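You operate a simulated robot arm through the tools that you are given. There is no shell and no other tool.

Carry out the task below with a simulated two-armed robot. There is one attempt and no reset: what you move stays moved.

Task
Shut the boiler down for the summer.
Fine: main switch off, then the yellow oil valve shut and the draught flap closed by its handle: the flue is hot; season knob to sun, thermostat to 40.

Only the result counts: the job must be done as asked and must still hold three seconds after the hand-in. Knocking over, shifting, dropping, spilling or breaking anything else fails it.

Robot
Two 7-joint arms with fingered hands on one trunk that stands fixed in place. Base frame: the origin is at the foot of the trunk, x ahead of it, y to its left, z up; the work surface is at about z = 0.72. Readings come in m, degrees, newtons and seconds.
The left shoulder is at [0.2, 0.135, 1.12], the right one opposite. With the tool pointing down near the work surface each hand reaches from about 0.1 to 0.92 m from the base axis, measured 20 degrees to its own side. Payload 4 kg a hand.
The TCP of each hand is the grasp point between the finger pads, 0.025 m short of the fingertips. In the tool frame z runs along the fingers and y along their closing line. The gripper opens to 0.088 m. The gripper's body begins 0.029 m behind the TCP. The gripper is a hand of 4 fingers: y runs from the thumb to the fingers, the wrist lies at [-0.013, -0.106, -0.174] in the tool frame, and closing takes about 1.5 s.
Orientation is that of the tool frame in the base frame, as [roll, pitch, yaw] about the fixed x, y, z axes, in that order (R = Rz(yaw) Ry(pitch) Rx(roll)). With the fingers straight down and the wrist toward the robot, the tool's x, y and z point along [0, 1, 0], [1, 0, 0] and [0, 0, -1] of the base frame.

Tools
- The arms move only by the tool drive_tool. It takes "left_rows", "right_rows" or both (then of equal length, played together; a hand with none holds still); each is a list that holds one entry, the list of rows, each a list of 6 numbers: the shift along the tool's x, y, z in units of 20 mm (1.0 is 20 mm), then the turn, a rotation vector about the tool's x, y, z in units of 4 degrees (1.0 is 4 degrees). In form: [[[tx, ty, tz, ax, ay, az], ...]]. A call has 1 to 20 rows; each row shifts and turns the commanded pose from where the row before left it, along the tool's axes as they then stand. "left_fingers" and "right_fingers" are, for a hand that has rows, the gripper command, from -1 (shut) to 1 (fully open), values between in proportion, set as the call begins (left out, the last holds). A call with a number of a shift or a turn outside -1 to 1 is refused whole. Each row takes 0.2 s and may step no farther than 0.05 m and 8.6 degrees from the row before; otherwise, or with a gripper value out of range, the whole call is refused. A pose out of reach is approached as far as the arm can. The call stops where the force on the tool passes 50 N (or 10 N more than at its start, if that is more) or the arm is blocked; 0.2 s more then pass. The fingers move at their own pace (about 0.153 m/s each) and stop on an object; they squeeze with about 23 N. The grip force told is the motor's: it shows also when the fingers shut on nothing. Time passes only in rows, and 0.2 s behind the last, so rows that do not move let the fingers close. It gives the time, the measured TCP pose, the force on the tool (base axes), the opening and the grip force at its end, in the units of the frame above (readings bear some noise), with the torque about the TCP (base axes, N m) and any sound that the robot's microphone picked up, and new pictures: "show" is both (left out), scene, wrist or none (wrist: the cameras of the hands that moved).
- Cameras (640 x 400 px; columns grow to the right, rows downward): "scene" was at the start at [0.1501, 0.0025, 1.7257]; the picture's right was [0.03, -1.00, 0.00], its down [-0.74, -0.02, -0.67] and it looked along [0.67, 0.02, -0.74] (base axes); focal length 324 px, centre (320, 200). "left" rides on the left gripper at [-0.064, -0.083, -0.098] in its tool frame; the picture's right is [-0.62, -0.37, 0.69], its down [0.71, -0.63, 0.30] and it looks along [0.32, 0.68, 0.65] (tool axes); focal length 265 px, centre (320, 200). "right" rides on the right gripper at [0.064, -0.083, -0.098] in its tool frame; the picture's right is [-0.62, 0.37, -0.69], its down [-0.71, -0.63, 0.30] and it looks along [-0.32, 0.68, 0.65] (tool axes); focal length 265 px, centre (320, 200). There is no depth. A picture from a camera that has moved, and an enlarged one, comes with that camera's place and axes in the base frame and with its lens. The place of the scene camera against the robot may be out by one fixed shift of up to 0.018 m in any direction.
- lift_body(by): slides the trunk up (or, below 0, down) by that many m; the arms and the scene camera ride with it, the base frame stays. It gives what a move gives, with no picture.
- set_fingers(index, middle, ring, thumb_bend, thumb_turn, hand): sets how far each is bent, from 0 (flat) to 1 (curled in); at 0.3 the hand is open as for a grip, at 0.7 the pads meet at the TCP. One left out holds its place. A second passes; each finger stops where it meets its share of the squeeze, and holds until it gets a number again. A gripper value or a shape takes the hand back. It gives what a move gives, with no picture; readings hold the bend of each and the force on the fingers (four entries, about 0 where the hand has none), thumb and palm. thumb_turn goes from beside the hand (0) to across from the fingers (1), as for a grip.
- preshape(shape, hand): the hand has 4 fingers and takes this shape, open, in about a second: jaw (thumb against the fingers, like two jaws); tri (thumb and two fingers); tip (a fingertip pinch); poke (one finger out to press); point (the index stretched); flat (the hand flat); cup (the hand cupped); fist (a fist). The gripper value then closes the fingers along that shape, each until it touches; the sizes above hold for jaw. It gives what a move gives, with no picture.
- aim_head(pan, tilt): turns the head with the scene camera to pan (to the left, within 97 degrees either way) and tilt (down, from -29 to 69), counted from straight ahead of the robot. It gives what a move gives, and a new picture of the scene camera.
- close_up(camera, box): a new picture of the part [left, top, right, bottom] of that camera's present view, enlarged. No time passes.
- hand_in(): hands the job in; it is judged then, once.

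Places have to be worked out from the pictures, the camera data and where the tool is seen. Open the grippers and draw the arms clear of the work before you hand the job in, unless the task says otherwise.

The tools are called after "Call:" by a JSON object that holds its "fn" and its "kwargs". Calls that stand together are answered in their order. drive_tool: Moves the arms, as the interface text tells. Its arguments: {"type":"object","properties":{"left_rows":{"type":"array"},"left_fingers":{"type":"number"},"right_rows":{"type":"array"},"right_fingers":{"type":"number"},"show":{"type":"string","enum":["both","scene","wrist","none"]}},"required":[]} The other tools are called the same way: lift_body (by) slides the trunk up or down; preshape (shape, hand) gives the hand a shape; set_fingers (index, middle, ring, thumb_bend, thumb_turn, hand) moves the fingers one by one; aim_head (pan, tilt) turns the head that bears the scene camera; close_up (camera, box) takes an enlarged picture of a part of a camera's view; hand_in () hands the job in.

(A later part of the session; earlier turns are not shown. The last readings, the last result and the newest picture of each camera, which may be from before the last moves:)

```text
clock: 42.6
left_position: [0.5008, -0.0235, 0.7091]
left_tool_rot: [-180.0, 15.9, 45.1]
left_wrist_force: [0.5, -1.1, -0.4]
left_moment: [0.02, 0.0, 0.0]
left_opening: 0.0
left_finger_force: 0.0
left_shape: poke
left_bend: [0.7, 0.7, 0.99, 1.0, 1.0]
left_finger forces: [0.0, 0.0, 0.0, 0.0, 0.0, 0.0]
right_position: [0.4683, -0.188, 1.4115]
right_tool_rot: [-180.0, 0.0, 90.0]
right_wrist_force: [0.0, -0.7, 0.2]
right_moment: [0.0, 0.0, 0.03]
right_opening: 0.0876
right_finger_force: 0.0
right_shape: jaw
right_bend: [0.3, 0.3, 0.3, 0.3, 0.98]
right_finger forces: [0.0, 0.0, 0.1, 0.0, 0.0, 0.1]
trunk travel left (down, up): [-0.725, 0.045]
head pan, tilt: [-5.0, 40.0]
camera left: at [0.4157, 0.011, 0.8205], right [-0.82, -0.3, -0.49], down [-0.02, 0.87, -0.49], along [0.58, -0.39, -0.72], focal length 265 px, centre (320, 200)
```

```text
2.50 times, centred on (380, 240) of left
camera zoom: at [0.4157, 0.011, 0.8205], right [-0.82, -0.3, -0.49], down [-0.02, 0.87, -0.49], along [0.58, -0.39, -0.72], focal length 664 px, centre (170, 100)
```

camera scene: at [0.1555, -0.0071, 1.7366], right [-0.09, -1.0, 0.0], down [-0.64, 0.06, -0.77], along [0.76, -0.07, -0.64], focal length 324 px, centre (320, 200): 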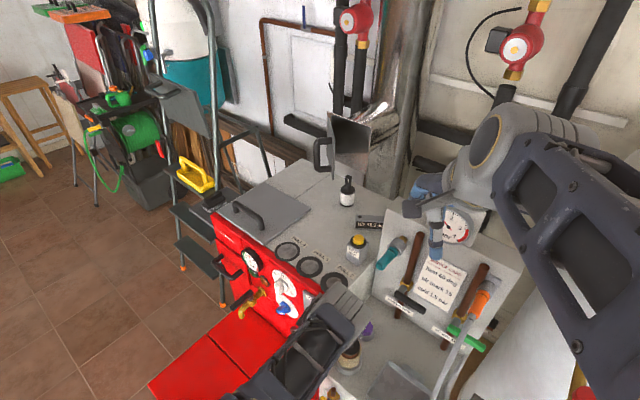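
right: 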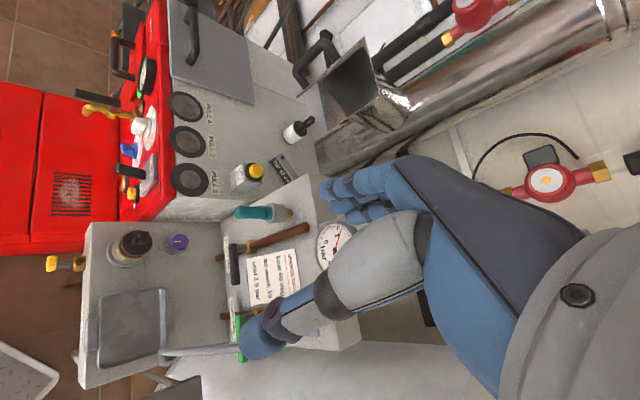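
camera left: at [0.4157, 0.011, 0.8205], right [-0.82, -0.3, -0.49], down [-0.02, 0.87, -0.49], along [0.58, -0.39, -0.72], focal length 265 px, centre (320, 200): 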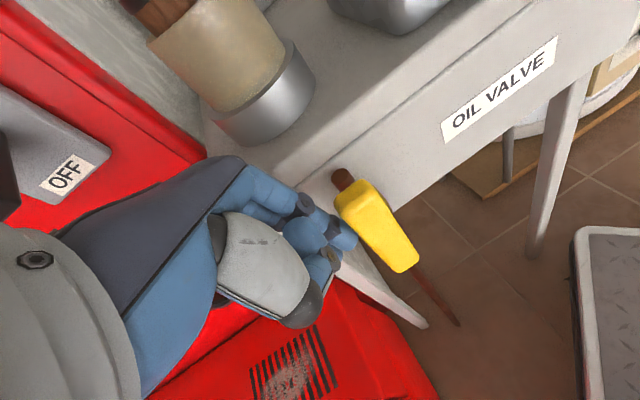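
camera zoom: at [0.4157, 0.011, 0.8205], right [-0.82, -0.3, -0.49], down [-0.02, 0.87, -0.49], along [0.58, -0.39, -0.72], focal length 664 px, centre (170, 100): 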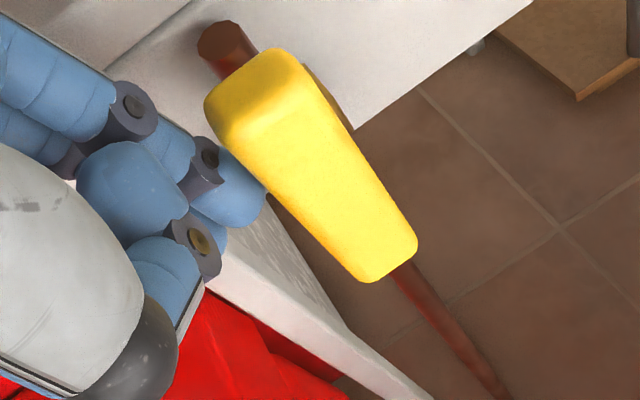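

The hand is tilted 16° and the finger is at the handle's left edge. Now I push horizontally to the right in small steps.

Call:
{"fn": "drive_tool", "kwargs": {"left_rows": [[[-0.29, 0, 0.083, 0, 0, 0], [-0.29, 0, 0.083, 0, 0, 0], [-0.29, 0, 0.083, 0, 0, 0], [-0.29, 0, 0.083, 0, 0, 0], [-0.29, 0, 0.083, 0, 0, 0], [-0.29, 0, 0.083, 0, 0, 0]]], "show": "wrist"}}

Call:
{"fn": "close_up", "kwargs": {"camera": "left", "box": [280, 160, 480, 320]}}

```text
clock: 44.0
left_position: [0.4723, -0.0501, 0.7085]
left_tool_rot: [-180.0, 16.1, 45.1]
left_wrist_force: [0.8, -0.1, 0.4]
left_moment: [-0.02, 0.0, 0.04]
left_opening: 0.0
left_finger_force: 0.0
left_shape: poke
left_bend: [0.7, 0.7, 0.99, 1.0, 1.0]
left_finger forces: [0.1, 0.0, 0.0, 0.0, 0.0, 0.0]
right_position: [0.4683, -0.1869, 1.4109]
right_tool_rot: [-180.0, -0.1, 90.0]
right_wrist_force: [-1.5, 0.1, 0.9]
right_moment: [0.0, 0.01, 0.04]
right_opening: 0.0878
right_finger_force: 0.1
right_shape: jaw
right_bend: [0.3, 0.3, 0.3, 0.3, 0.98]
right_finger forces: [0.0, 0.0, 0.1, 0.0, 0.0, 0.1]
trunk travel left (down, up): [-0.725, 0.045]
head pan, tilt: [-5.0, 40.0]
camera left: at [0.3894, -0.0152, 0.8201], right [-0.82, -0.3, -0.5], down [-0.02, 0.87, -0.49], along [0.58, -0.39, -0.72], focal length 265 px, centre (320, 200)
```

left: 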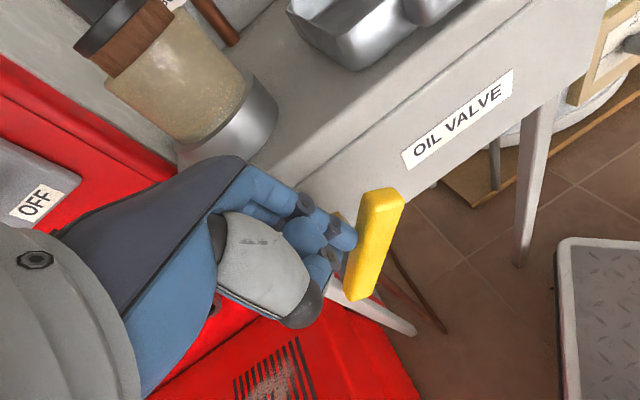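

```text
2.50 times, centred on (380, 240) of left
camera zoom: at [0.3894, -0.0152, 0.8201], right [-0.82, -0.3, -0.5], down [-0.02, 0.87, -0.49], along [0.58, -0.39, -0.72], focal length 664 px, centre (170, 100)
```

zoom: 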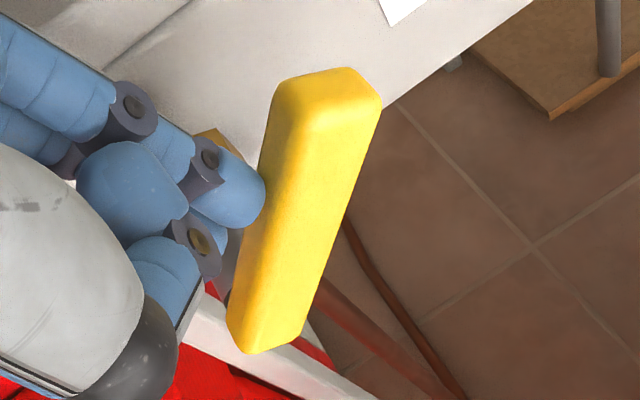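

The handle turns freely clockwise. I keep pushing right.

Call:
{"fn": "drive_tool", "kwargs": {"left_rows": [[[-0.29, 0, 0.083, 0, 0, 0], [-0.29, 0, 0.083, 0, 0, 0], [-0.29, 0, 0.083, 0, 0, 0]]], "show": "none"}}

Call:
{"fn": "close_up", "kwargs": {"camera": "left", "box": [280, 160, 480, 320]}}

```text
clock: 44.8
left_position: [0.4588, -0.0625, 0.7082]
left_tool_rot: [180.0, 16.0, 45.1]
left_wrist_force: [0.0, -0.1, 0.7]
left_moment: [0.04, -0.01, -0.01]
left_opening: 0.0
left_finger_force: 0.0
left_shape: poke
left_bend: [0.7, 0.7, 0.99, 1.0, 1.0]
left_finger forces: [0.1, 0.1, 0.0, 0.1, 0.0, 0.0]
right_position: [0.4687, -0.1867, 1.4114]
right_tool_rot: [-180.0, -0.1, 90.0]
right_wrist_force: [-0.3, 0.5, 0.9]
right_moment: [-0.07, -0.01, 0.0]
right_opening: 0.0876
right_finger_force: 0.1
right_shape: jaw
right_bend: [0.3, 0.3, 0.3, 0.3, 0.98]
right_finger forces: [0.1, 0.0, 0.0, 0.0, 0.0, 0.0]
trunk travel left (down, up): [-0.725, 0.045]
head pan, tilt: [-5.0, 40.0]
```

```text
2.50 times, centred on (380, 240) of left
camera zoom: at [0.3766, -0.0275, 0.8201], right [-0.82, -0.3, -0.5], down [-0.02, 0.87, -0.49], along [0.58, -0.39, -0.72], focal length 664 px, centre (170, 100)
```

zoom: 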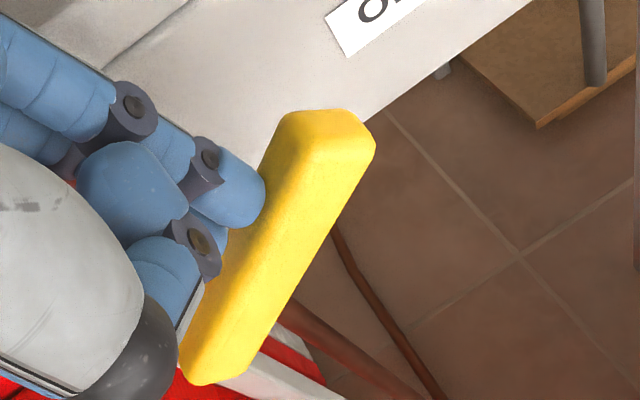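

The lever turns about its lower end (pivot z≈0.62) and is now ~48° over. I follow with right-then-down motion to bring it to horizontal.

Call:
{"fn": "drive_tool", "kwargs": {"left_rows": [[[-0.185, 0, 0.261, 0, 0, 0], [-0.185, 0, 0.261, 0, 0, 0], [-0.185, 0, 0.261, 0, 0, 0], [-0.185, 0, 0.261, 0, 0, 0]]], "show": "wrist"}}

Call:
{"fn": "close_up", "kwargs": {"camera": "left", "box": [280, 160, 480, 320]}}

```text
clock: 45.8
left_position: [0.4456, -0.077, 0.6931]
left_tool_rot: [180.0, 16.1, 45.0]
left_wrist_force: [-0.1, 0.3, 0.3]
left_moment: [-0.02, -0.01, 0.01]
left_opening: 0.0001
left_finger_force: 0.0
left_shape: poke
left_bend: [0.7, 0.7, 0.99, 1.0, 1.0]
left_finger forces: [0.1, 0.0, 0.0, 0.1, 0.0, 0.0]
right_position: [0.4684, -0.1876, 1.4105]
right_tool_rot: [-179.9, 0.0, 90.0]
right_wrist_force: [0.0, -0.4, -0.1]
right_moment: [0.02, -0.01, 0.02]
right_opening: 0.0877
right_finger_force: 0.0
right_shape: jaw
right_bend: [0.3, 0.3, 0.3, 0.3, 0.98]
right_finger forces: [0.0, 0.0, 0.0, 0.0, 0.0, 0.1]
trunk travel left (down, up): [-0.725, 0.045]
head pan, tilt: [-5.0, 40.0]
camera left: at [0.3617, -0.0415, 0.8046], right [-0.82, -0.3, -0.49], down [-0.02, 0.87, -0.49], along [0.58, -0.39, -0.72], focal length 265 px, centre (320, 200)
```

left: 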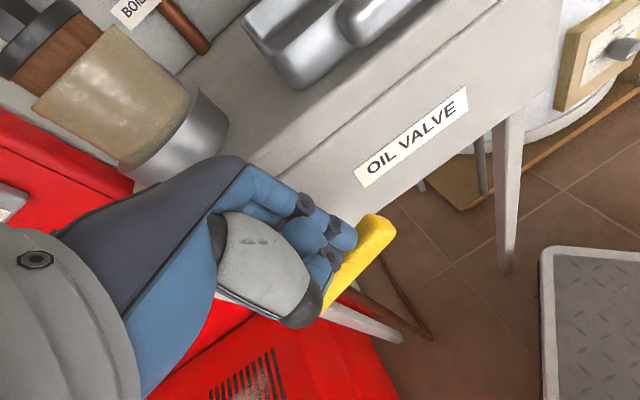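

```text
2.50 times, centred on (380, 240) of left
camera zoom: at [0.3617, -0.0415, 0.8046], right [-0.82, -0.3, -0.49], down [-0.02, 0.87, -0.49], along [0.58, -0.39, -0.72], focal length 664 px, centre (170, 100)
```

zoom: 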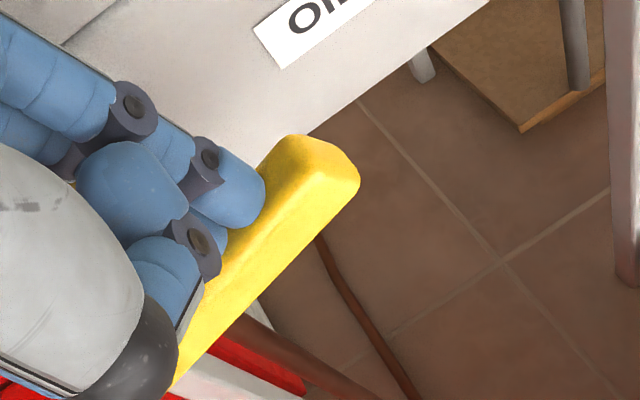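

About 70° now. Press down further to horizontal.

Call:
{"fn": "drive_tool", "kwargs": {"left_rows": [[[0.035, 0, 0.3, 0, 0, 0], [0.035, 0, 0.3, 0, 0, 0], [0.06, 0, 0.3, 0, 0, 0], [0.06, 0, 0.3, 0, 0, 0]]], "show": "wrist"}}

Call:
{"fn": "close_up", "kwargs": {"camera": "left", "box": [280, 160, 480, 320]}}

```text
clock: 46.8
left_position: [0.4457, -0.0827, 0.6701]
left_tool_rot: [179.5, 16.2, 45.0]
left_wrist_force: [0.7, -8.0, 31.6]
left_moment: [-0.01, 0.0, 0.04]
left_opening: 0.0002
left_finger_force: 0.1
left_shape: poke
left_bend: [0.7, 0.7, 0.99, 1.0, 1.0]
left_finger forces: [0.0, 31.7, 0.0, 0.0, 0.0, 0.0]
right_position: [0.4693, -0.1874, 1.4114]
right_tool_rot: [-180.0, 0.0, 90.0]
right_wrist_force: [0.4, -0.5, -0.3]
right_moment: [-0.02, 0.01, 0.0]
right_opening: 0.0878
right_finger_force: 0.1
right_shape: jaw
right_bend: [0.3, 0.3, 0.3, 0.3, 0.98]
right_finger forces: [0.0, 0.1, 0.1, 0.0, 0.0, 0.0]
trunk travel left (down, up): [-0.725, 0.045]
head pan, tilt: [-5.0, 40.0]
camera left: at [0.3616, -0.0462, 0.7821], right [-0.81, -0.3, -0.5], down [-0.02, 0.87, -0.5], along [0.58, -0.4, -0.71], focal length 265 px, centre (320, 200)
```

left: 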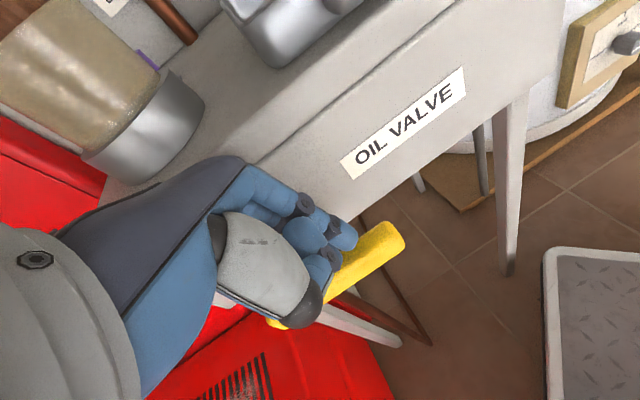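

```text
2.50 times, centred on (380, 240) of left
camera zoom: at [0.3616, -0.0462, 0.7821], right [-0.81, -0.3, -0.5], down [-0.02, 0.87, -0.5], along [0.58, -0.4, -0.71], focal length 664 px, centre (170, 100)
```

zoom: 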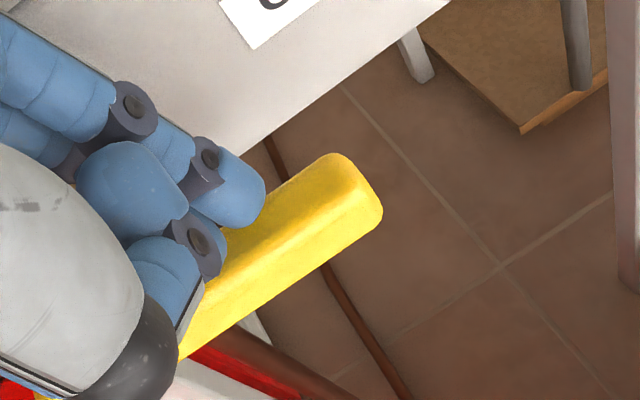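

The lever is parallel to the shelf edge (horizontal) and hit its stop with 32 N: shut. I lift the hand away and look.

Call:
{"fn": "drive_tool", "kwargs": {"left_rows": [[[-0.2, 0, -0.6, 0, 0, 0], [-0.276, 0, -0.96, 0, 0, 0], [-0.276, 0, -0.96, 0, 0, 0], [-0.276, 0, -0.96, 0, 0, 0], [-0.276, 0, -0.96, 0, 0, 0], [0, 0, -0.96, 0, 0.5, 0], [0, 0, -0.96, 0, 0.5, 0], [0, 0, -0.96, 0, 1, 0], [0, 0, -0.96, 0, 1, 0], [0, 0, -0.96, 0, 1, 0]]], "show": "both"}}

Call:
{"fn": "aim_head", "kwargs": {"pan": -5, "tilt": 62}}

Call:
{"fn": "close_up", "kwargs": {"camera": "left", "box": [400, 180, 560, 300]}}

```text
clock: 49.0
left_position: [0.4717, -0.0596, 0.8538]
left_tool_rot: [179.2, 2.1, 44.1]
left_wrist_force: [-0.2, 0.7, 1.2]
left_moment: [-0.01, 0.0, 0.01]
left_opening: 0.0002
left_finger_force: 0.1
left_shape: poke
left_bend: [0.7, 0.7, 0.99, 1.0, 1.0]
left_finger forces: [0.0, 0.0, 0.0, 0.0, 0.1, 0.0]
left hand out of reach, approached as far as the arm can: row 9, 10
right_position: [0.4677, -0.1869, 1.4107]
right_tool_rot: [180.0, 0.0, 90.0]
right_wrist_force: [0.0, 0.4, 0.6]
right_moment: [0.03, 0.0, 0.01]
right_opening: 0.0876
right_finger_force: 0.1
right_shape: jaw
right_bend: [0.3, 0.3, 0.3, 0.3, 0.98]
right_finger forces: [0.0, 0.1, 0.0, 0.1, 0.0, 0.1]
trunk travel left (down, up): [-0.725, 0.045]
head pan, tilt: [-5.0, 40.0]
camera scene: at [0.1556, -0.007, 1.7365], right [-0.09, -1.0, 0.0], down [-0.64, 0.06, -0.77], along [0.76, -0.07, -0.64], focal length 324 px, centre (320, 200)
camera left: at [0.3693, -0.0408, 0.9528], right [-0.71, -0.19, -0.67], down [0.07, 0.94, -0.34], along [0.7, -0.29, -0.66], focal length 265 px, centre (320, 200)
```

scene: 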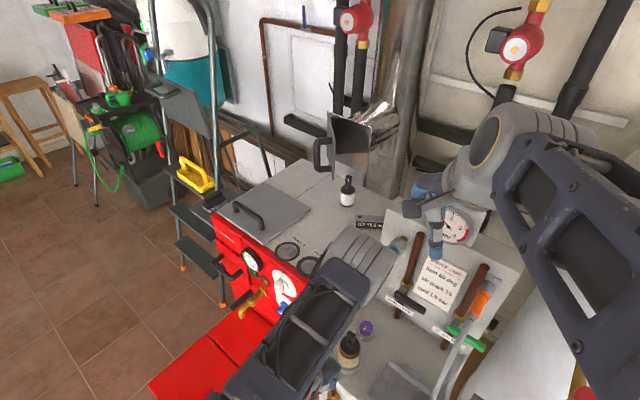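
left: 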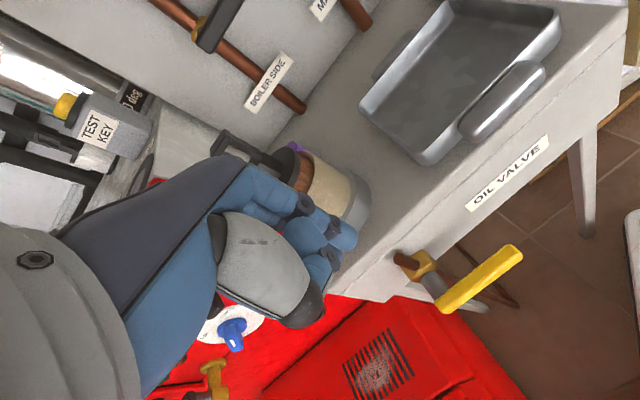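

```text
clock: 49.9
left_position: [0.472, -0.0606, 0.8529]
left_tool_rot: [179.0, 2.2, 44.3]
left_wrist_force: [0.2, 1.0, 0.2]
left_moment: [0.0, -0.02, 0.0]
left_opening: 0.0
left_finger_force: 0.0
left_shape: poke
left_bend: [0.7, 0.7, 0.99, 1.0, 1.0]
left_finger forces: [0.0, 0.1, 0.0, 0.1, 0.0, 0.0]
right_position: [0.4674, -0.1874, 1.4105]
right_tool_rot: [-180.0, 0.0, 90.0]
right_wrist_force: [0.1, 0.4, 0.3]
right_moment: [0.0, -0.01, 0.02]
right_opening: 0.0875
right_finger_force: 0.0
right_shape: jaw
right_bend: [0.3, 0.3, 0.3, 0.3, 0.98]
right_finger forces: [0.0, 0.1, 0.0, 0.1, 0.0, 0.1]
trunk travel left (down, up): [-0.725, 0.045]
head pan, tilt: [-5.0, 62.0]
camera scene: at [0.1351, -0.0052, 1.7076], right [-0.09, -1.0, 0.0], down [-0.88, 0.08, -0.47], along [0.47, -0.04, -0.88], focal length 324 px, centre (320, 200)
```

scene: 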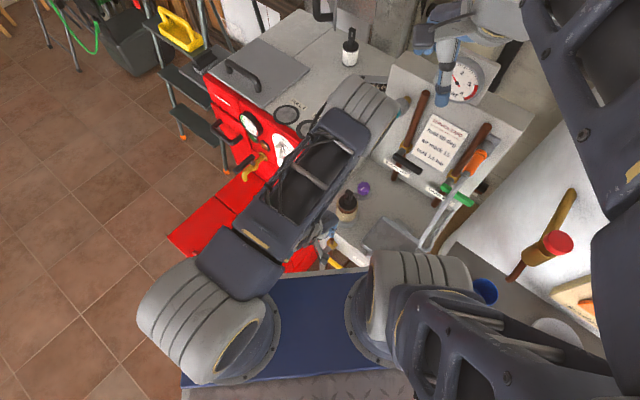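

```text
3.33 times, centred on (480, 240) of left
camera zoom: at [0.3694, -0.041, 0.9527], right [-0.71, -0.19, -0.67], down [0.07, 0.94, -0.34], along [0.7, -0.29, -0.66], focal length 885 px, centre (-213, 67)
```

zoom: 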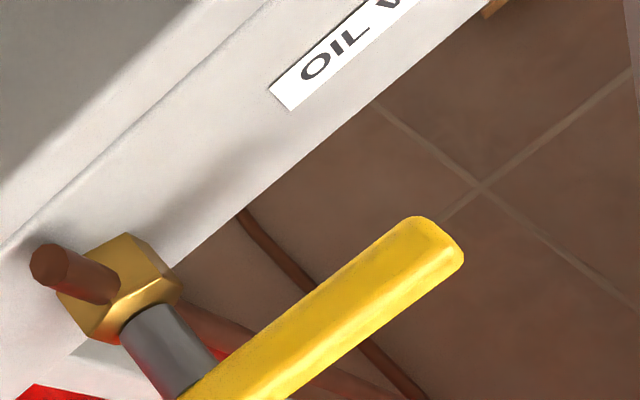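

Valve lever now lies horizontal: shut. Next I draw the left arm back to the left and up, out of the right arm's way.

Call:
{"fn": "drive_tool", "kwargs": {"left_rows": [[[0, 0, -1, 0, 0, 0], [0, 0, -1, 0, 0, 0], [0.75, -0.4, -0.75, 0, 0, 0], [0.75, -0.4, -0.75, 0, 0, 0], [0.75, -0.4, -0.75, 0, 0, 0], [0.75, -0.4, -0.75, 0, 0, 0], [0.75, -0.4, -0.75, 0, 0, 0], [0.75, -0.4, -0.75, 0, 0, 0], [0.75, -0.4, -0.75, 0, 0, 0], [0.75, -0.4, -0.75, 0, 0, 0], [0.75, -0.4, -0.75, 0, 0, 0], [0.75, -0.4, -0.75, 0, 0, 0], [0.75, -0.4, -0.75, 0, 0, 0], [0.75, -0.4, -0.75, 0, 0, 0], [0.75, -0.4, -0.75, 0, 0, 0], [0.75, -0.4, -0.75, 0, 0, 0]]], "show": "none"}}

Call:
{"fn": "aim_head", "kwargs": {"pan": -5, "tilt": 45}}

Call:
{"fn": "close_up", "kwargs": {"camera": "scene", "box": [310, 270, 410, 400]}}

```text
clock: 51.7
left_position: [0.5093, 0.0279, 0.9892]
left_tool_rot: [-179.5, 0.1, 44.6]
left_wrist_force: [0.0, -0.9, -1.2]
left_moment: [-0.01, 0.03, -0.04]
left_opening: 0.0
left_finger_force: 0.1
left_shape: poke
left_bend: [0.7, 0.7, 0.99, 1.0, 1.0]
left_finger forces: [0.0, 0.1, 0.0, 0.1, 0.0, 0.1]
left hand out of reach, approached as far as the arm can: row 1, 8
right_position: [0.4724, -0.185, 1.4176]
right_tool_rot: [178.5, -0.8, 89.5]
right_wrist_force: [17.4, 23.9, 21.1]
right_moment: [1.45, 0.29, -1.56]
right_opening: 0.0823
right_finger_force: 0.1
right_shape: jaw
right_bend: [0.3, 0.3, 0.3, 0.48, 0.71]
right_finger forces: [0.0, 0.0, 0.0, 0.0, 0.0, 0.1]
trunk travel left (down, up): [-0.725, 0.045]
head pan, tilt: [-5.0, 62.0]
stopped in row 9 (right hand): the force on the tool passed its limit at 58 N (the readings are from after the stop); the commanded pose is now the measured one
```

```text
clock: 52.5
left_position: [0.5117, 0.0307, 0.9895]
left_tool_rot: [-179.7, 0.1, 44.9]
left_wrist_force: [0.4, 1.1, 0.2]
left_moment: [0.04, -0.04, 0.01]
left_opening: 0.0
left_finger_force: 0.1
left_shape: poke
left_bend: [0.7, 0.7, 0.99, 1.0, 1.0]
left_finger forces: [0.0, 0.0, 0.1, 0.0, 0.0, 0.0]
right_position: [0.4719, -0.1842, 1.4178]
right_tool_rot: [178.9, -0.8, 89.5]
right_wrist_force: [19.2, 21.1, 29.6]
right_moment: [1.86, 0.55, -1.54]
right_opening: 0.0823
right_finger_force: 0.0
right_shape: jaw
right_bend: [0.3, 0.3, 0.3, 0.49, 0.7]
right_finger forces: [0.0, 0.1, 0.0, 0.1, 0.0, 0.1]
trunk travel left (down, up): [-0.725, 0.045]
head pan, tilt: [-5.0, 45.0]
camera scene: at [0.1519, -0.0067, 1.7292], right [-0.09, -1.0, 0.0], down [-0.7, 0.06, -0.71], along [0.7, -0.06, -0.71], focal length 324 px, centre (320, 200)
```

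scene: 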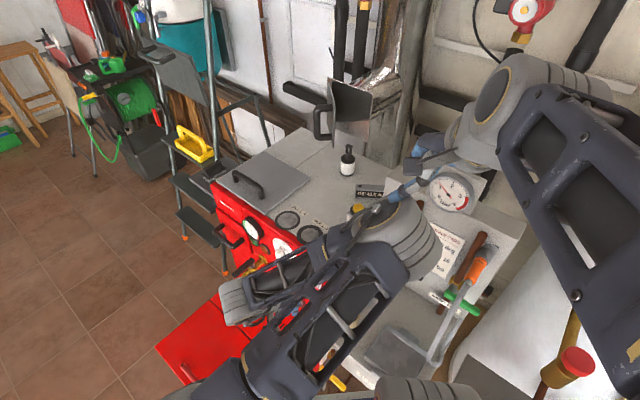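

```text
3.08 times, centred on (360, 335) of scene
camera zoom: at [0.1519, -0.0067, 1.7292], right [-0.09, -1.0, 0.0], down [-0.7, 0.06, -0.71], along [0.7, -0.06, -0.71], focal length 996 px, centre (197, -215)
```

zoom: 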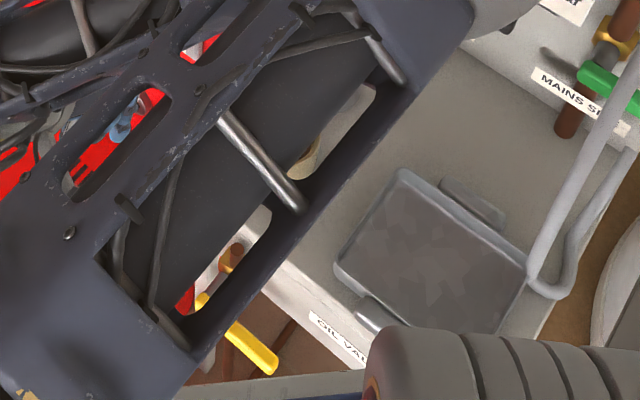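

The left elbow rose into the right hand's thumb. I move the right hand up and to the right to free it.

Call:
{"fn": "drive_tool", "kwargs": {"right_rows": [[[-0.3, 0, -0.6, 0, 0, 0], [-0.6, 0, -0.6, 0, 0, 0], [-1, 0, -0.5, 0, 0, 0], [-1, 0, 0, 0, 0, 0], [-1, 0, 0, 0, 0, 0], [-1, 0, 0, 0, 0, 0], [-1, 0, 0, 0, 0, 0]]], "show": "scene"}}

```text
clock: 54.1
left_position: [0.5111, 0.0312, 0.9906]
left_tool_rot: [-179.7, 0.2, 45.0]
left_wrist_force: [0.9, 0.1, -0.5]
left_moment: [0.0, 0.03, 0.0]
left_opening: 0.0001
left_finger_force: 0.0
left_shape: poke
left_bend: [0.7, 0.7, 0.99, 1.0, 1.0]
left_finger forces: [0.1, 0.1, 0.0, 0.0, 0.0, 0.1]
right_position: [0.4686, -0.3067, 1.4486]
right_tool_rot: [179.0, -0.3, 89.7]
right_wrist_force: [-0.5, 0.0, 0.6]
right_moment: [0.01, 0.02, -0.03]
right_opening: 0.0876
right_finger_force: 0.0
right_shape: jaw
right_bend: [0.3, 0.3, 0.3, 0.3, 0.97]
right_finger forces: [0.1, 0.0, 0.0, 0.0, 0.0, 0.0]
trunk travel left (down, up): [-0.725, 0.045]
head pan, tilt: [-5.0, 45.0]
camera scene: at [0.1518, -0.0065, 1.7293], right [-0.09, -1.0, 0.0], down [-0.7, 0.06, -0.71], along [0.7, -0.06, -0.71], focal length 324 px, centre (320, 200)
```

scene: 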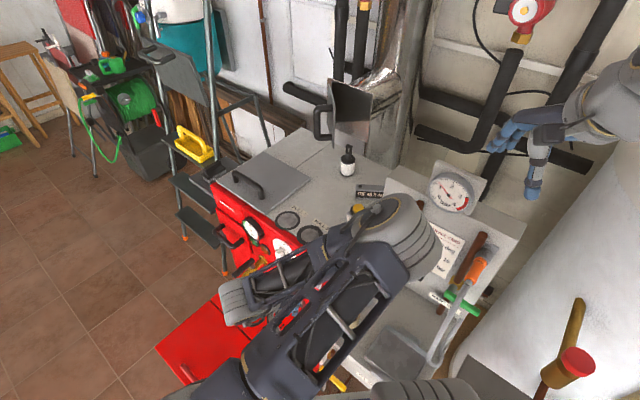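

Freed. I raise the left hand along the way it came so that the elbow swings back to the left.

Call:
{"fn": "drive_tool", "kwargs": {"left_rows": [[[0.37, 0.16, -0.93, 0, 0, 0], [0.37, 0.16, -0.93, 0, 0, 0], [0.37, 0.16, -0.93, 0, 0, 0], [0.37, 0.16, -0.93, 0, 0, 0], [0.37, 0.16, -0.93, 0, 0, 0], [0.37, 0.16, -0.93, 0, 0, 0], [0.37, 0.16, -0.93, 0, 0, 0], [0.37, 0.16, -0.93, 0, 0, 0], [0.37, 0.16, -0.93, 0, 0, 0], [0.37, 0.16, -0.93, 0, 0, 0], [0.37, 0.16, -0.93, 0, 0, 0], [0.37, 0.16, -0.93, 0, 0, 0], [0.37, 0.16, -0.93, 0, 0, 0], [0.37, 0.16, -0.93, 0, 0, 0]]], "show": "scene"}}

```text
clock: 57.1
left_position: [0.6182, 0.0708, 1.2502]
left_tool_rot: [-179.7, 0.1, 44.9]
left_wrist_force: [-0.1, 0.4, 0.5]
left_moment: [0.0, 0.02, -0.01]
left_opening: 0.0001
left_finger_force: 0.1
left_shape: poke
left_bend: [0.7, 0.7, 0.99, 1.0, 1.0]
left_finger forces: [0.1, 0.1, 0.1, 0.0, 0.1, 0.1]
right_position: [0.4695, -0.3059, 1.4494]
right_tool_rot: [179.2, -0.4, 89.7]
right_wrist_force: [0.9, 0.0, -0.4]
right_moment: [0.04, 0.0, -0.03]
right_opening: 0.0878
right_finger_force: 0.2
right_shape: jaw
right_bend: [0.3, 0.3, 0.3, 0.3, 0.97]
right_finger forces: [0.1, 0.0, 0.1, 0.0, 0.0, 0.0]
trunk travel left (down, up): [-0.725, 0.045]
head pan, tilt: [-5.0, 45.0]
camera scene: at [0.152, -0.0068, 1.7292], right [-0.09, -1.0, 0.0], down [-0.7, 0.06, -0.71], along [0.7, -0.06, -0.71], focal length 324 px, centre (320, 200)
```

scene: 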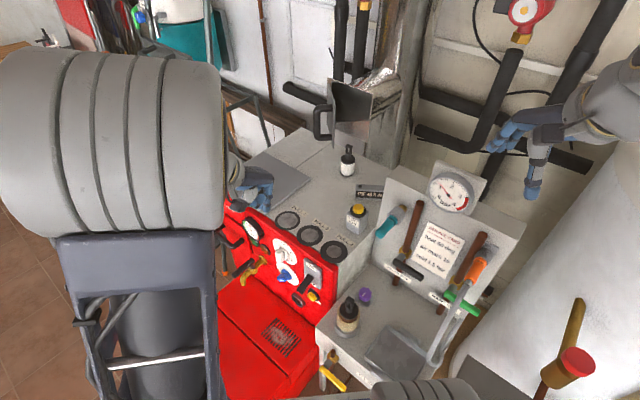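

Left elbow is back up-left. I orient the left hand for the flap: yaw to -20°, fingers pitched to forward/31° down.

Call:
{"fn": "drive_tool", "kwargs": {"left_rows": [[[0, 0, 0, 0, 0, -1], [0, 0, 0, 0, 0, -1], [0, 0, 0, 0, 0, -1], [0, 0, 0, 0, 0, -1], [0, 0, 0, 0, 0, -1], [0, 0, 0, 0, 0, -1], [0, 0, 0, 0, 0, -0.25]]], "show": "none"}}

Call:
{"fn": "drive_tool", "kwargs": {"left_rows": [[[0, 0, 0, -1, 0, 0], [0, 0, 0, -1, 0, 0], [0, 0, 0, -1, 0, 0], [0, 0, 0, -1, 0, 0], [0, 0, 0, -1, 0, 0], [0, 0, 0, -1, 0, 0], [0, 0, 0, -1, 0, 0], [0, 0, 0, -1, 0, 0], [0, 0, 0, -1, 0, 0], [0, 0, 0, -1, 0, 0], [0, 0, 0, -1, 0, 0], [0, 0, 0, -1, 0, 0], [0, 0, 0, -1, 0, 0], [0, 0, 0, -1, 0, 0], [0, 0, 0, -0.75, 0, 0]]], "show": "both"}}

```text
clock: 58.7
left_position: [0.6177, 0.0713, 1.2503]
left_tool_rot: [-179.8, 0.1, 70.1]
left_wrist_force: [0.7, -0.1, 0.0]
left_moment: [0.0, 0.0, 0.03]
left_opening: 0.0001
left_finger_force: 0.1
left_shape: poke
left_bend: [0.7, 0.7, 0.99, 1.0, 1.0]
left_finger forces: [0.0, 0.0, 0.0, 0.0, 0.0, 0.0]
right_position: [0.4697, -0.3061, 1.4488]
right_tool_rot: [179.1, -0.4, 89.8]
right_wrist_force: [-0.1, 0.0, -0.1]
right_moment: [0.01, 0.01, 0.0]
right_opening: 0.0876
right_finger_force: 0.1
right_shape: jaw
right_bend: [0.3, 0.3, 0.3, 0.3, 0.97]
right_finger forces: [0.0, 0.1, 0.0, 0.0, 0.1, 0.0]
trunk travel left (down, up): [-0.725, 0.045]
head pan, tilt: [-5.0, 45.0]
```

```text
clock: 61.9
left_position: [0.654, 0.0729, 1.2574]
left_tool_rot: [121.3, -0.1, 69.9]
left_wrist_force: [-0.3, -0.2, -0.8]
left_moment: [0.0, -0.04, -0.03]
left_opening: 0.0002
left_finger_force: 0.0
left_shape: poke
left_bend: [0.7, 0.7, 0.99, 1.0, 1.0]
left_finger forces: [0.0, 0.1, 0.0, 0.0, 0.1, 0.0]
left hand out of reach, approached as far as the arm can: row 8, 9, 10, 11, 12, 13
right_position: [0.4693, -0.3061, 1.4494]
right_tool_rot: [179.1, -0.5, 89.8]
right_wrist_force: [-0.1, 0.2, -0.9]
right_moment: [-0.01, 0.0, -0.02]
right_opening: 0.0877
right_finger_force: 0.0
right_shape: jaw
right_bend: [0.3, 0.3, 0.3, 0.3, 0.97]
right_finger forces: [0.0, 0.0, 0.0, 0.0, 0.0, 0.1]
trunk travel left (down, up): [-0.725, 0.045]
head pan, tilt: [-5.0, 45.0]
camera scene: at [0.1518, -0.0066, 1.7293], right [-0.09, -1.0, 0.0], down [-0.7, 0.06, -0.71], along [0.7, -0.06, -0.71], focal length 324 px, centre (320, 200)
camera left: at [0.5126, 0.0573, 1.2364], right [0.16, -0.72, -0.67], down [0.18, 0.69, -0.7], along [0.97, -0.01, 0.25], focal length 265 px, centre (320, 200)
```

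scene: 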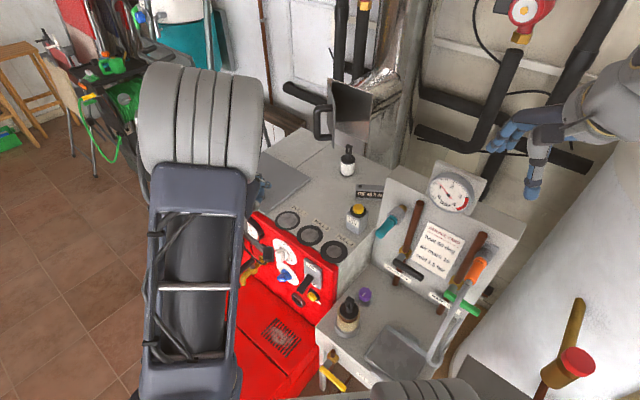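
left: 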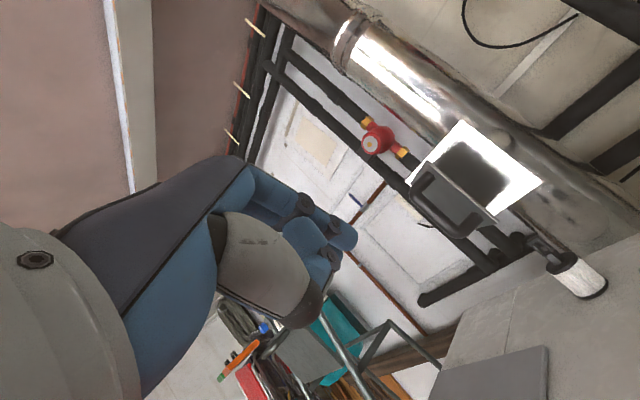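

The left wrist camera sees the flap and handle. Zoom for exact position.

Call:
{"fn": "close_up", "kwargs": {"camera": "left", "box": [390, 110, 610, 300]}}

Call:
{"fn": "close_up", "kwargs": {"camera": "scene", "box": [290, 50, 420, 180]}}

```text
2.11 times, centred on (500, 205) of left
camera zoom: at [0.5126, 0.0573, 1.2364], right [0.16, -0.72, -0.67], down [0.18, 0.69, -0.7], along [0.97, -0.01, 0.25], focal length 559 px, centre (-59, 190)
```

zoom: 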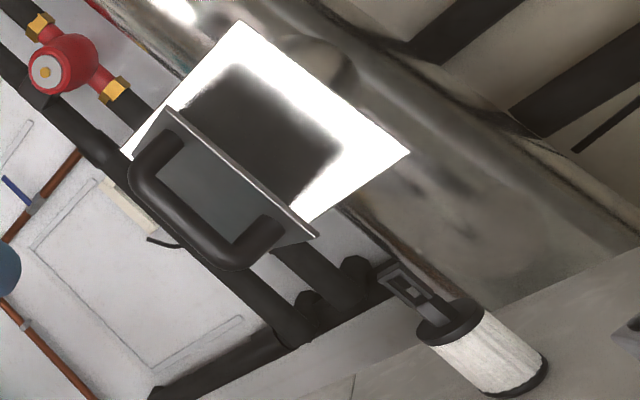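

```text
3.08 times, centred on (355, 115) of scene
camera zoom: at [0.1518, -0.0066, 1.7293], right [-0.09, -1.0, 0.0], down [-0.7, 0.06, -0.71], along [0.7, -0.06, -0.71], focal length 996 px, centre (212, 462)
```

zoom: 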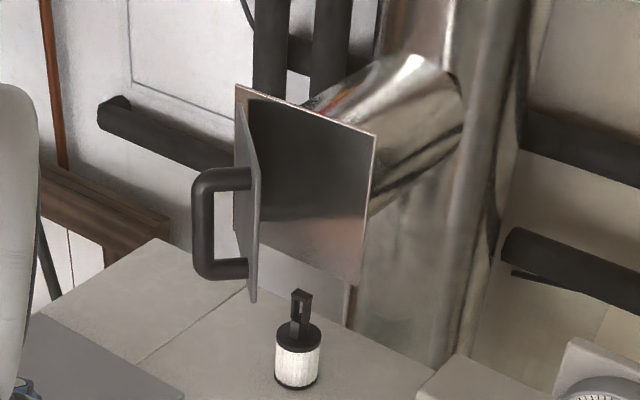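

Bar centre by the wrist camera ≈ (0.988,-0.078,1.20), agreeing with the scene estimate. I advance most of the way to the left (+y) side of the handle.

Call:
{"fn": "drive_tool", "kwargs": {"left_rows": [[[0.079, 0.4065, 0.918, 0, 0, 0], [0.079, 0.4065, 0.918, 0, 0, 0], [0.079, 0.4065, 0.918, 0, 0, 0], [0.079, 0.4065, 0.918, 0, 0, 0], [0.079, 0.4065, 0.918, 0, 0, 0], [0.079, 0.4065, 0.918, 0, 0, 0], [0.079, 0.4065, 0.918, 0, 0, 0], [0.079, 0.4065, 0.918, 0, 0, 0], [0.079, 0.4065, 0.918, 0, 0, 0], [0.079, 0.4065, 0.918, 0, 0, 0], [0.079, 0.4065, 0.918, 0, 0, 0], [0.079, 0.4065, 0.918, 0, 0, 0], [0.079, 0.4065, 0.918, 0, 0, 0]]], "show": "both"}}

Call:
{"fn": "close_up", "kwargs": {"camera": "scene", "box": [270, 50, 400, 180]}}

```text
clock: 64.7
left_position: [0.9045, 0.0046, 1.2216]
left_tool_rot: [121.3, 0.0, 69.8]
left_wrist_force: [0.2, 0.2, 0.0]
left_moment: [0.0, -0.03, -0.02]
left_opening: 0.0001
left_finger_force: 0.0
left_shape: poke
left_bend: [0.7, 0.7, 0.99, 1.0, 1.0]
left_finger forces: [0.0, 0.0, 0.0, 0.1, 0.1, 0.0]
right_position: [0.4687, -0.3063, 1.4485]
right_tool_rot: [179.0, -0.4, 89.7]
right_wrist_force: [1.1, -0.6, 0.2]
right_moment: [0.03, -0.01, 0.01]
right_opening: 0.0879
right_finger_force: 0.0
right_shape: jaw
right_bend: [0.3, 0.3, 0.3, 0.3, 0.97]
right_finger forces: [0.1, 0.0, 0.0, 0.1, 0.1, 0.0]
trunk travel left (down, up): [-0.725, 0.045]
head pan, tilt: [-5.0, 45.0]
camera scene: at [0.1518, -0.0066, 1.7293], right [-0.09, -1.0, 0.0], down [-0.7, 0.06, -0.71], along [0.7, -0.06, -0.71], focal length 324 px, centre (320, 200)
camera left: at [0.7623, -0.0118, 1.2016], right [0.16, -0.72, -0.68], down [0.18, 0.69, -0.7], along [0.97, -0.01, 0.24], focal length 265 px, centre (320, 200)
```

scene: 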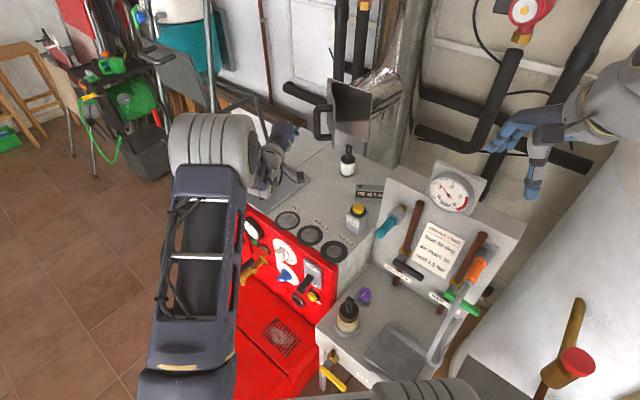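
left: 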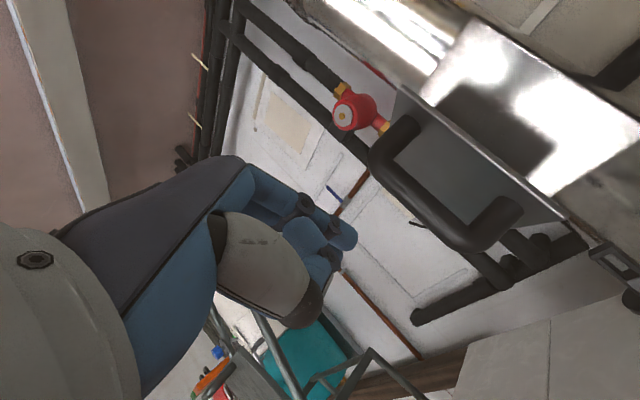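

```text
3.08 times, centred on (335, 115) of scene
camera zoom: at [0.1518, -0.0066, 1.7293], right [-0.09, -1.0, 0.0], down [-0.7, 0.06, -0.71], along [0.7, -0.06, -0.71], focal length 996 px, centre (274, 462)
```

zoom: 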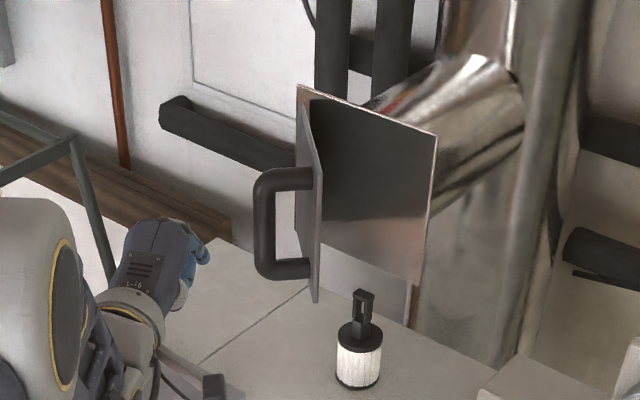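

Continue the last 4 steps to sit beside the bar.

Call:
{"fn": "drive_tool", "kwargs": {"left_rows": [[[0.079, 0.4065, 0.918, 0, 0, 0], [0.079, 0.4065, 0.918, 0, 0, 0], [0.079, 0.4065, 0.918, 0, 0, 0], [0.079, 0.4065, 0.918, 0, 0, 0]]], "show": "wrist"}}

Call:
{"fn": "close_up", "kwargs": {"camera": "scene", "box": [270, 50, 400, 180]}}

```text
clock: 65.7
left_position: [0.9818, -0.0175, 1.2102]
left_tool_rot: [121.4, 0.0, 69.8]
left_wrist_force: [-0.6, -0.4, 0.4]
left_moment: [0.01, 0.01, -0.02]
left_opening: 0.0001
left_finger_force: 0.1
left_shape: poke
left_bend: [0.7, 0.7, 0.99, 1.0, 1.0]
left_finger forces: [0.1, 0.1, 0.0, 0.0, 0.0, 0.0]
right_position: [0.4696, -0.3054, 1.449]
right_tool_rot: [179.1, -0.4, 89.8]
right_wrist_force: [-0.1, -1.1, -0.1]
right_moment: [0.0, 0.01, 0.0]
right_opening: 0.0877
right_finger_force: 0.1
right_shape: jaw
right_bend: [0.3, 0.3, 0.3, 0.3, 0.97]
right_finger forces: [0.0, 0.0, 0.0, 0.1, 0.1, 0.0]
trunk travel left (down, up): [-0.725, 0.045]
head pan, tilt: [-5.0, 45.0]
camera left: at [0.8392, -0.0331, 1.19], right [0.16, -0.72, -0.68], down [0.18, 0.69, -0.7], along [0.97, -0.01, 0.24], focal length 265 px, centre (320, 200)
```

left: 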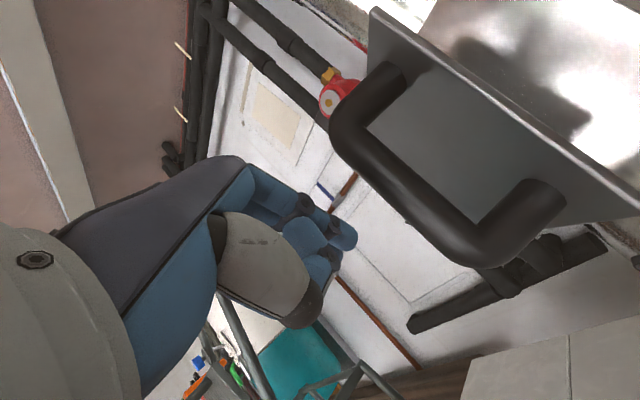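

```text
3.08 times, centred on (335, 115) of scene
camera zoom: at [0.1518, -0.0066, 1.7293], right [-0.09, -1.0, 0.0], down [-0.7, 0.06, -0.71], along [0.7, -0.06, -0.71], focal length 996 px, centre (274, 462)
```

zoom: 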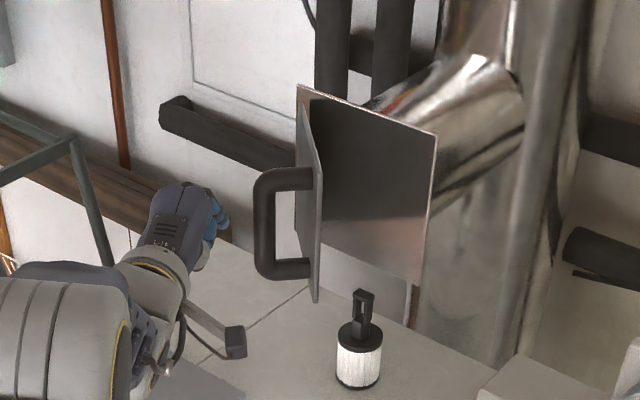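

The finger is ~2 cm left of the bar at the right height. Push toward -y.

Call:
{"fn": "drive_tool", "kwargs": {"left_rows": [[[-0.352, 0.067, 0.11, 0, 0, 0], [-0.352, 0.067, 0.11, 0, 0, 0], [-0.352, 0.067, 0.11, 0, 0, 0], [-0.352, 0.067, 0.11, 0, 0, 0], [-0.352, 0.067, 0.11, 0, 0, 0], [-0.352, 0.067, 0.11, 0, 0, 0], [-0.352, 0.067, 0.11, 0, 0, 0], [-0.352, 0.067, 0.11, 0, 0, 0]]], "show": "wrist"}}

Call:
{"fn": "close_up", "kwargs": {"camera": "scene", "box": [270, 50, 400, 180]}}

```text
clock: 67.5
left_position: [0.9942, -0.0605, 1.2139]
left_tool_rot: [121.5, 0.1, 69.1]
left_wrist_force: [-0.2, 0.1, -0.6]
left_moment: [-0.02, 0.03, -0.01]
left_opening: 0.0
left_finger_force: 0.1
left_shape: poke
left_bend: [0.7, 0.7, 0.99, 1.0, 1.0]
left_finger forces: [0.4, 0.1, 0.0, 0.0, 0.0, 0.0]
left hand out of reach, approached as far as the arm can: row 6, 7, 8
right_position: [0.4702, -0.306, 1.4489]
right_tool_rot: [179.0, -0.4, 89.7]
right_wrist_force: [0.6, -0.6, 0.1]
right_moment: [0.03, -0.01, -0.01]
right_opening: 0.0877
right_finger_force: 0.1
right_shape: jaw
right_bend: [0.3, 0.3, 0.3, 0.3, 0.97]
right_finger forces: [0.0, 0.0, 0.0, 0.0, 0.1, 0.1]
trunk travel left (down, up): [-0.725, 0.045]
head pan, tilt: [-5.0, 45.0]
camera left: at [0.8521, -0.0755, 1.1933], right [0.15, -0.72, -0.67], down [0.19, 0.69, -0.7], along [0.97, -0.02, 0.24], focal length 265 px, centre (320, 200)
```

left: 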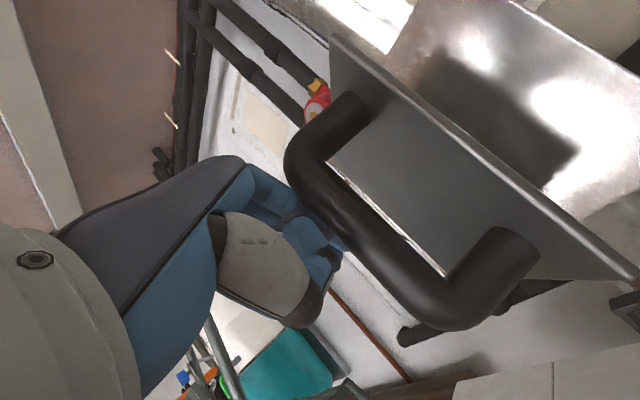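

```text
3.08 times, centred on (335, 115) of scene
camera zoom: at [0.1519, -0.0066, 1.7293], right [-0.09, -1.0, 0.0], down [-0.7, 0.06, -0.71], along [0.7, -0.06, -0.71], focal length 996 px, centre (274, 462)
```

zoom: 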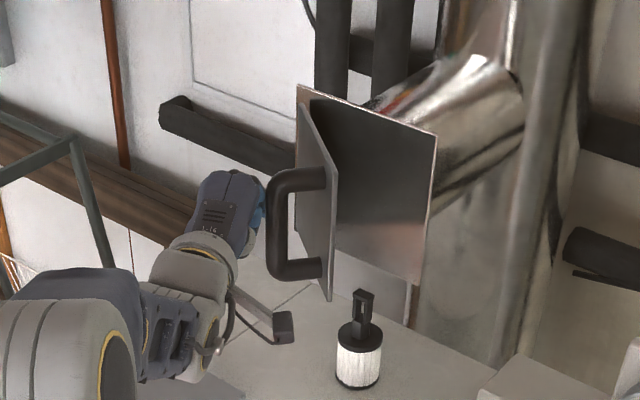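

The left arm reaches its limit here; the right arm's shoulder is better placed. I back the left hand off to the left and out.

Call:
{"fn": "drive_tool", "kwargs": {"left_rows": [[[0.5, -0.1, -0.16, 0, 0, 0], [0.7, -0.15, -0.5, 0, 0, 0], [0.2, -0.4065, -0.89, 0, 0, 0], [0.2, -0.4065, -0.89, 0, 0, 0], [0.2, -0.4065, -0.89, 0, 0, 0], [0.2, -0.4065, -0.89, 0, 0, 0], [0.2, -0.4065, -0.89, 0, 0, 0], [0.2, -0.4065, -0.89, 0, 0, 0], [0.2, -0.4065, -0.89, 0, 0, 0], [0.2, -0.4065, -0.89, 0, 0, 0], [0.2, -0.4065, -0.89, 0, 0, 0], [0.2, -0.4065, -0.89, 0, 0, 0], [0.2, -0.4065, -0.89, 0, 0, 0], [0.2, -0.4065, -0.89, 0, 0, 0], [0.2, -0.4065, -0.89, 0, 0, 0], [0.2, -0.4065, -0.89, 0, 0, 0]]], "show": "none"}}

Call:
{"fn": "preshape", "kwargs": {"hand": "right", "shape": "point"}}

Call:
{"fn": "close_up", "kwargs": {"camera": "right", "box": [0, 0, 640, 400]}}

Call:
{"fn": "close_up", "kwargs": {"camera": "scene", "box": [0, 0, 640, 400]}}

```text
clock: 70.9
left_position: [0.7526, 0.1119, 1.2478]
left_tool_rot: [121.3, 0.0, 69.9]
left_wrist_force: [-0.6, -0.4, -0.2]
left_moment: [0.02, 0.01, 0.0]
left_opening: 0.0
left_finger_force: 0.1
left_shape: poke
left_bend: [0.7, 0.7, 0.99, 1.0, 1.0]
left_finger forces: [0.0, 0.0, 0.0, 0.1, 0.1, 0.1]
right_position: [0.4688, -0.3059, 1.4482]
right_tool_rot: [179.1, -0.4, 89.6]
right_wrist_force: [0.7, -0.1, 0.1]
right_moment: [-0.03, -0.02, 0.0]
right_opening: 0.0877
right_finger_force: 0.0
right_shape: jaw
right_bend: [0.3, 0.3, 0.3, 0.3, 0.97]
right_finger forces: [0.1, 0.0, 0.0, 0.0, 0.0, 0.0]
trunk travel left (down, up): [-0.725, 0.045]
head pan, tilt: [-5.0, 45.0]
```

```text
clock: 71.8
left_position: [0.7528, 0.112, 1.249]
left_tool_rot: [121.3, 0.0, 69.9]
left_wrist_force: [-0.1, -0.4, -0.6]
left_moment: [0.02, -0.01, 0.01]
left_opening: 0.0001
left_finger_force: 0.2
left_shape: poke
left_bend: [0.7, 0.7, 0.99, 1.0, 1.0]
left_finger forces: [0.0, 0.1, 0.1, 0.0, 0.1, 0.1]
right_position: [0.4709, -0.3065, 1.4488]
right_tool_rot: [179.0, -0.4, 89.7]
right_wrist_force: [0.8, -0.3, 0.1]
right_moment: [0.0, 0.0, -0.02]
right_opening: 0.0805
right_finger_force: 0.1
right_shape: point
right_bend: [0.2, 1.0, 1.0, 0.98, 0.88]
right_finger forces: [0.0, 0.0, 0.1, 0.0, 0.0, 0.0]
trunk travel left (down, up): [-0.725, 0.045]
head pan, tilt: [-5.0, 45.0]
```

```text
1.00 times, centred on (320, 200) of right (not enlarged: the box is as wide or as high as the picture)
camera zoom: at [0.3838, -0.2424, 1.5469], right [0.35, -0.63, 0.69], down [-0.63, -0.71, -0.32], along [0.69, -0.32, -0.64], focal length 265 px, centre (320, 200)
```

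zoom: 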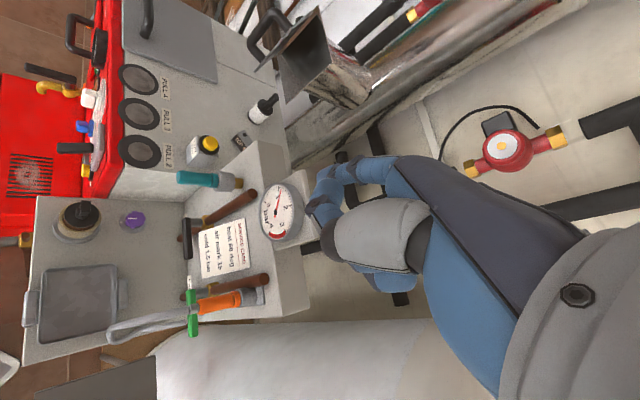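

```text
1.00 times, centred on (320, 200) of scene (not enlarged: the box is as wide or as high as the picture)
camera zoom: at [0.1519, -0.0067, 1.7293], right [-0.09, -1.0, 0.0], down [-0.7, 0.06, -0.71], along [0.7, -0.06, -0.71], focal length 324 px, centre (320, 200)
```

zoom: 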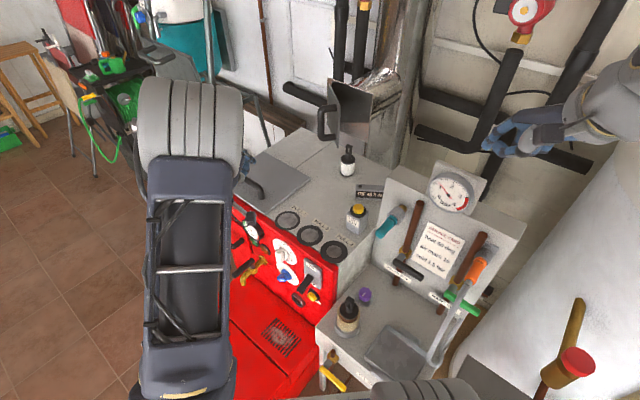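

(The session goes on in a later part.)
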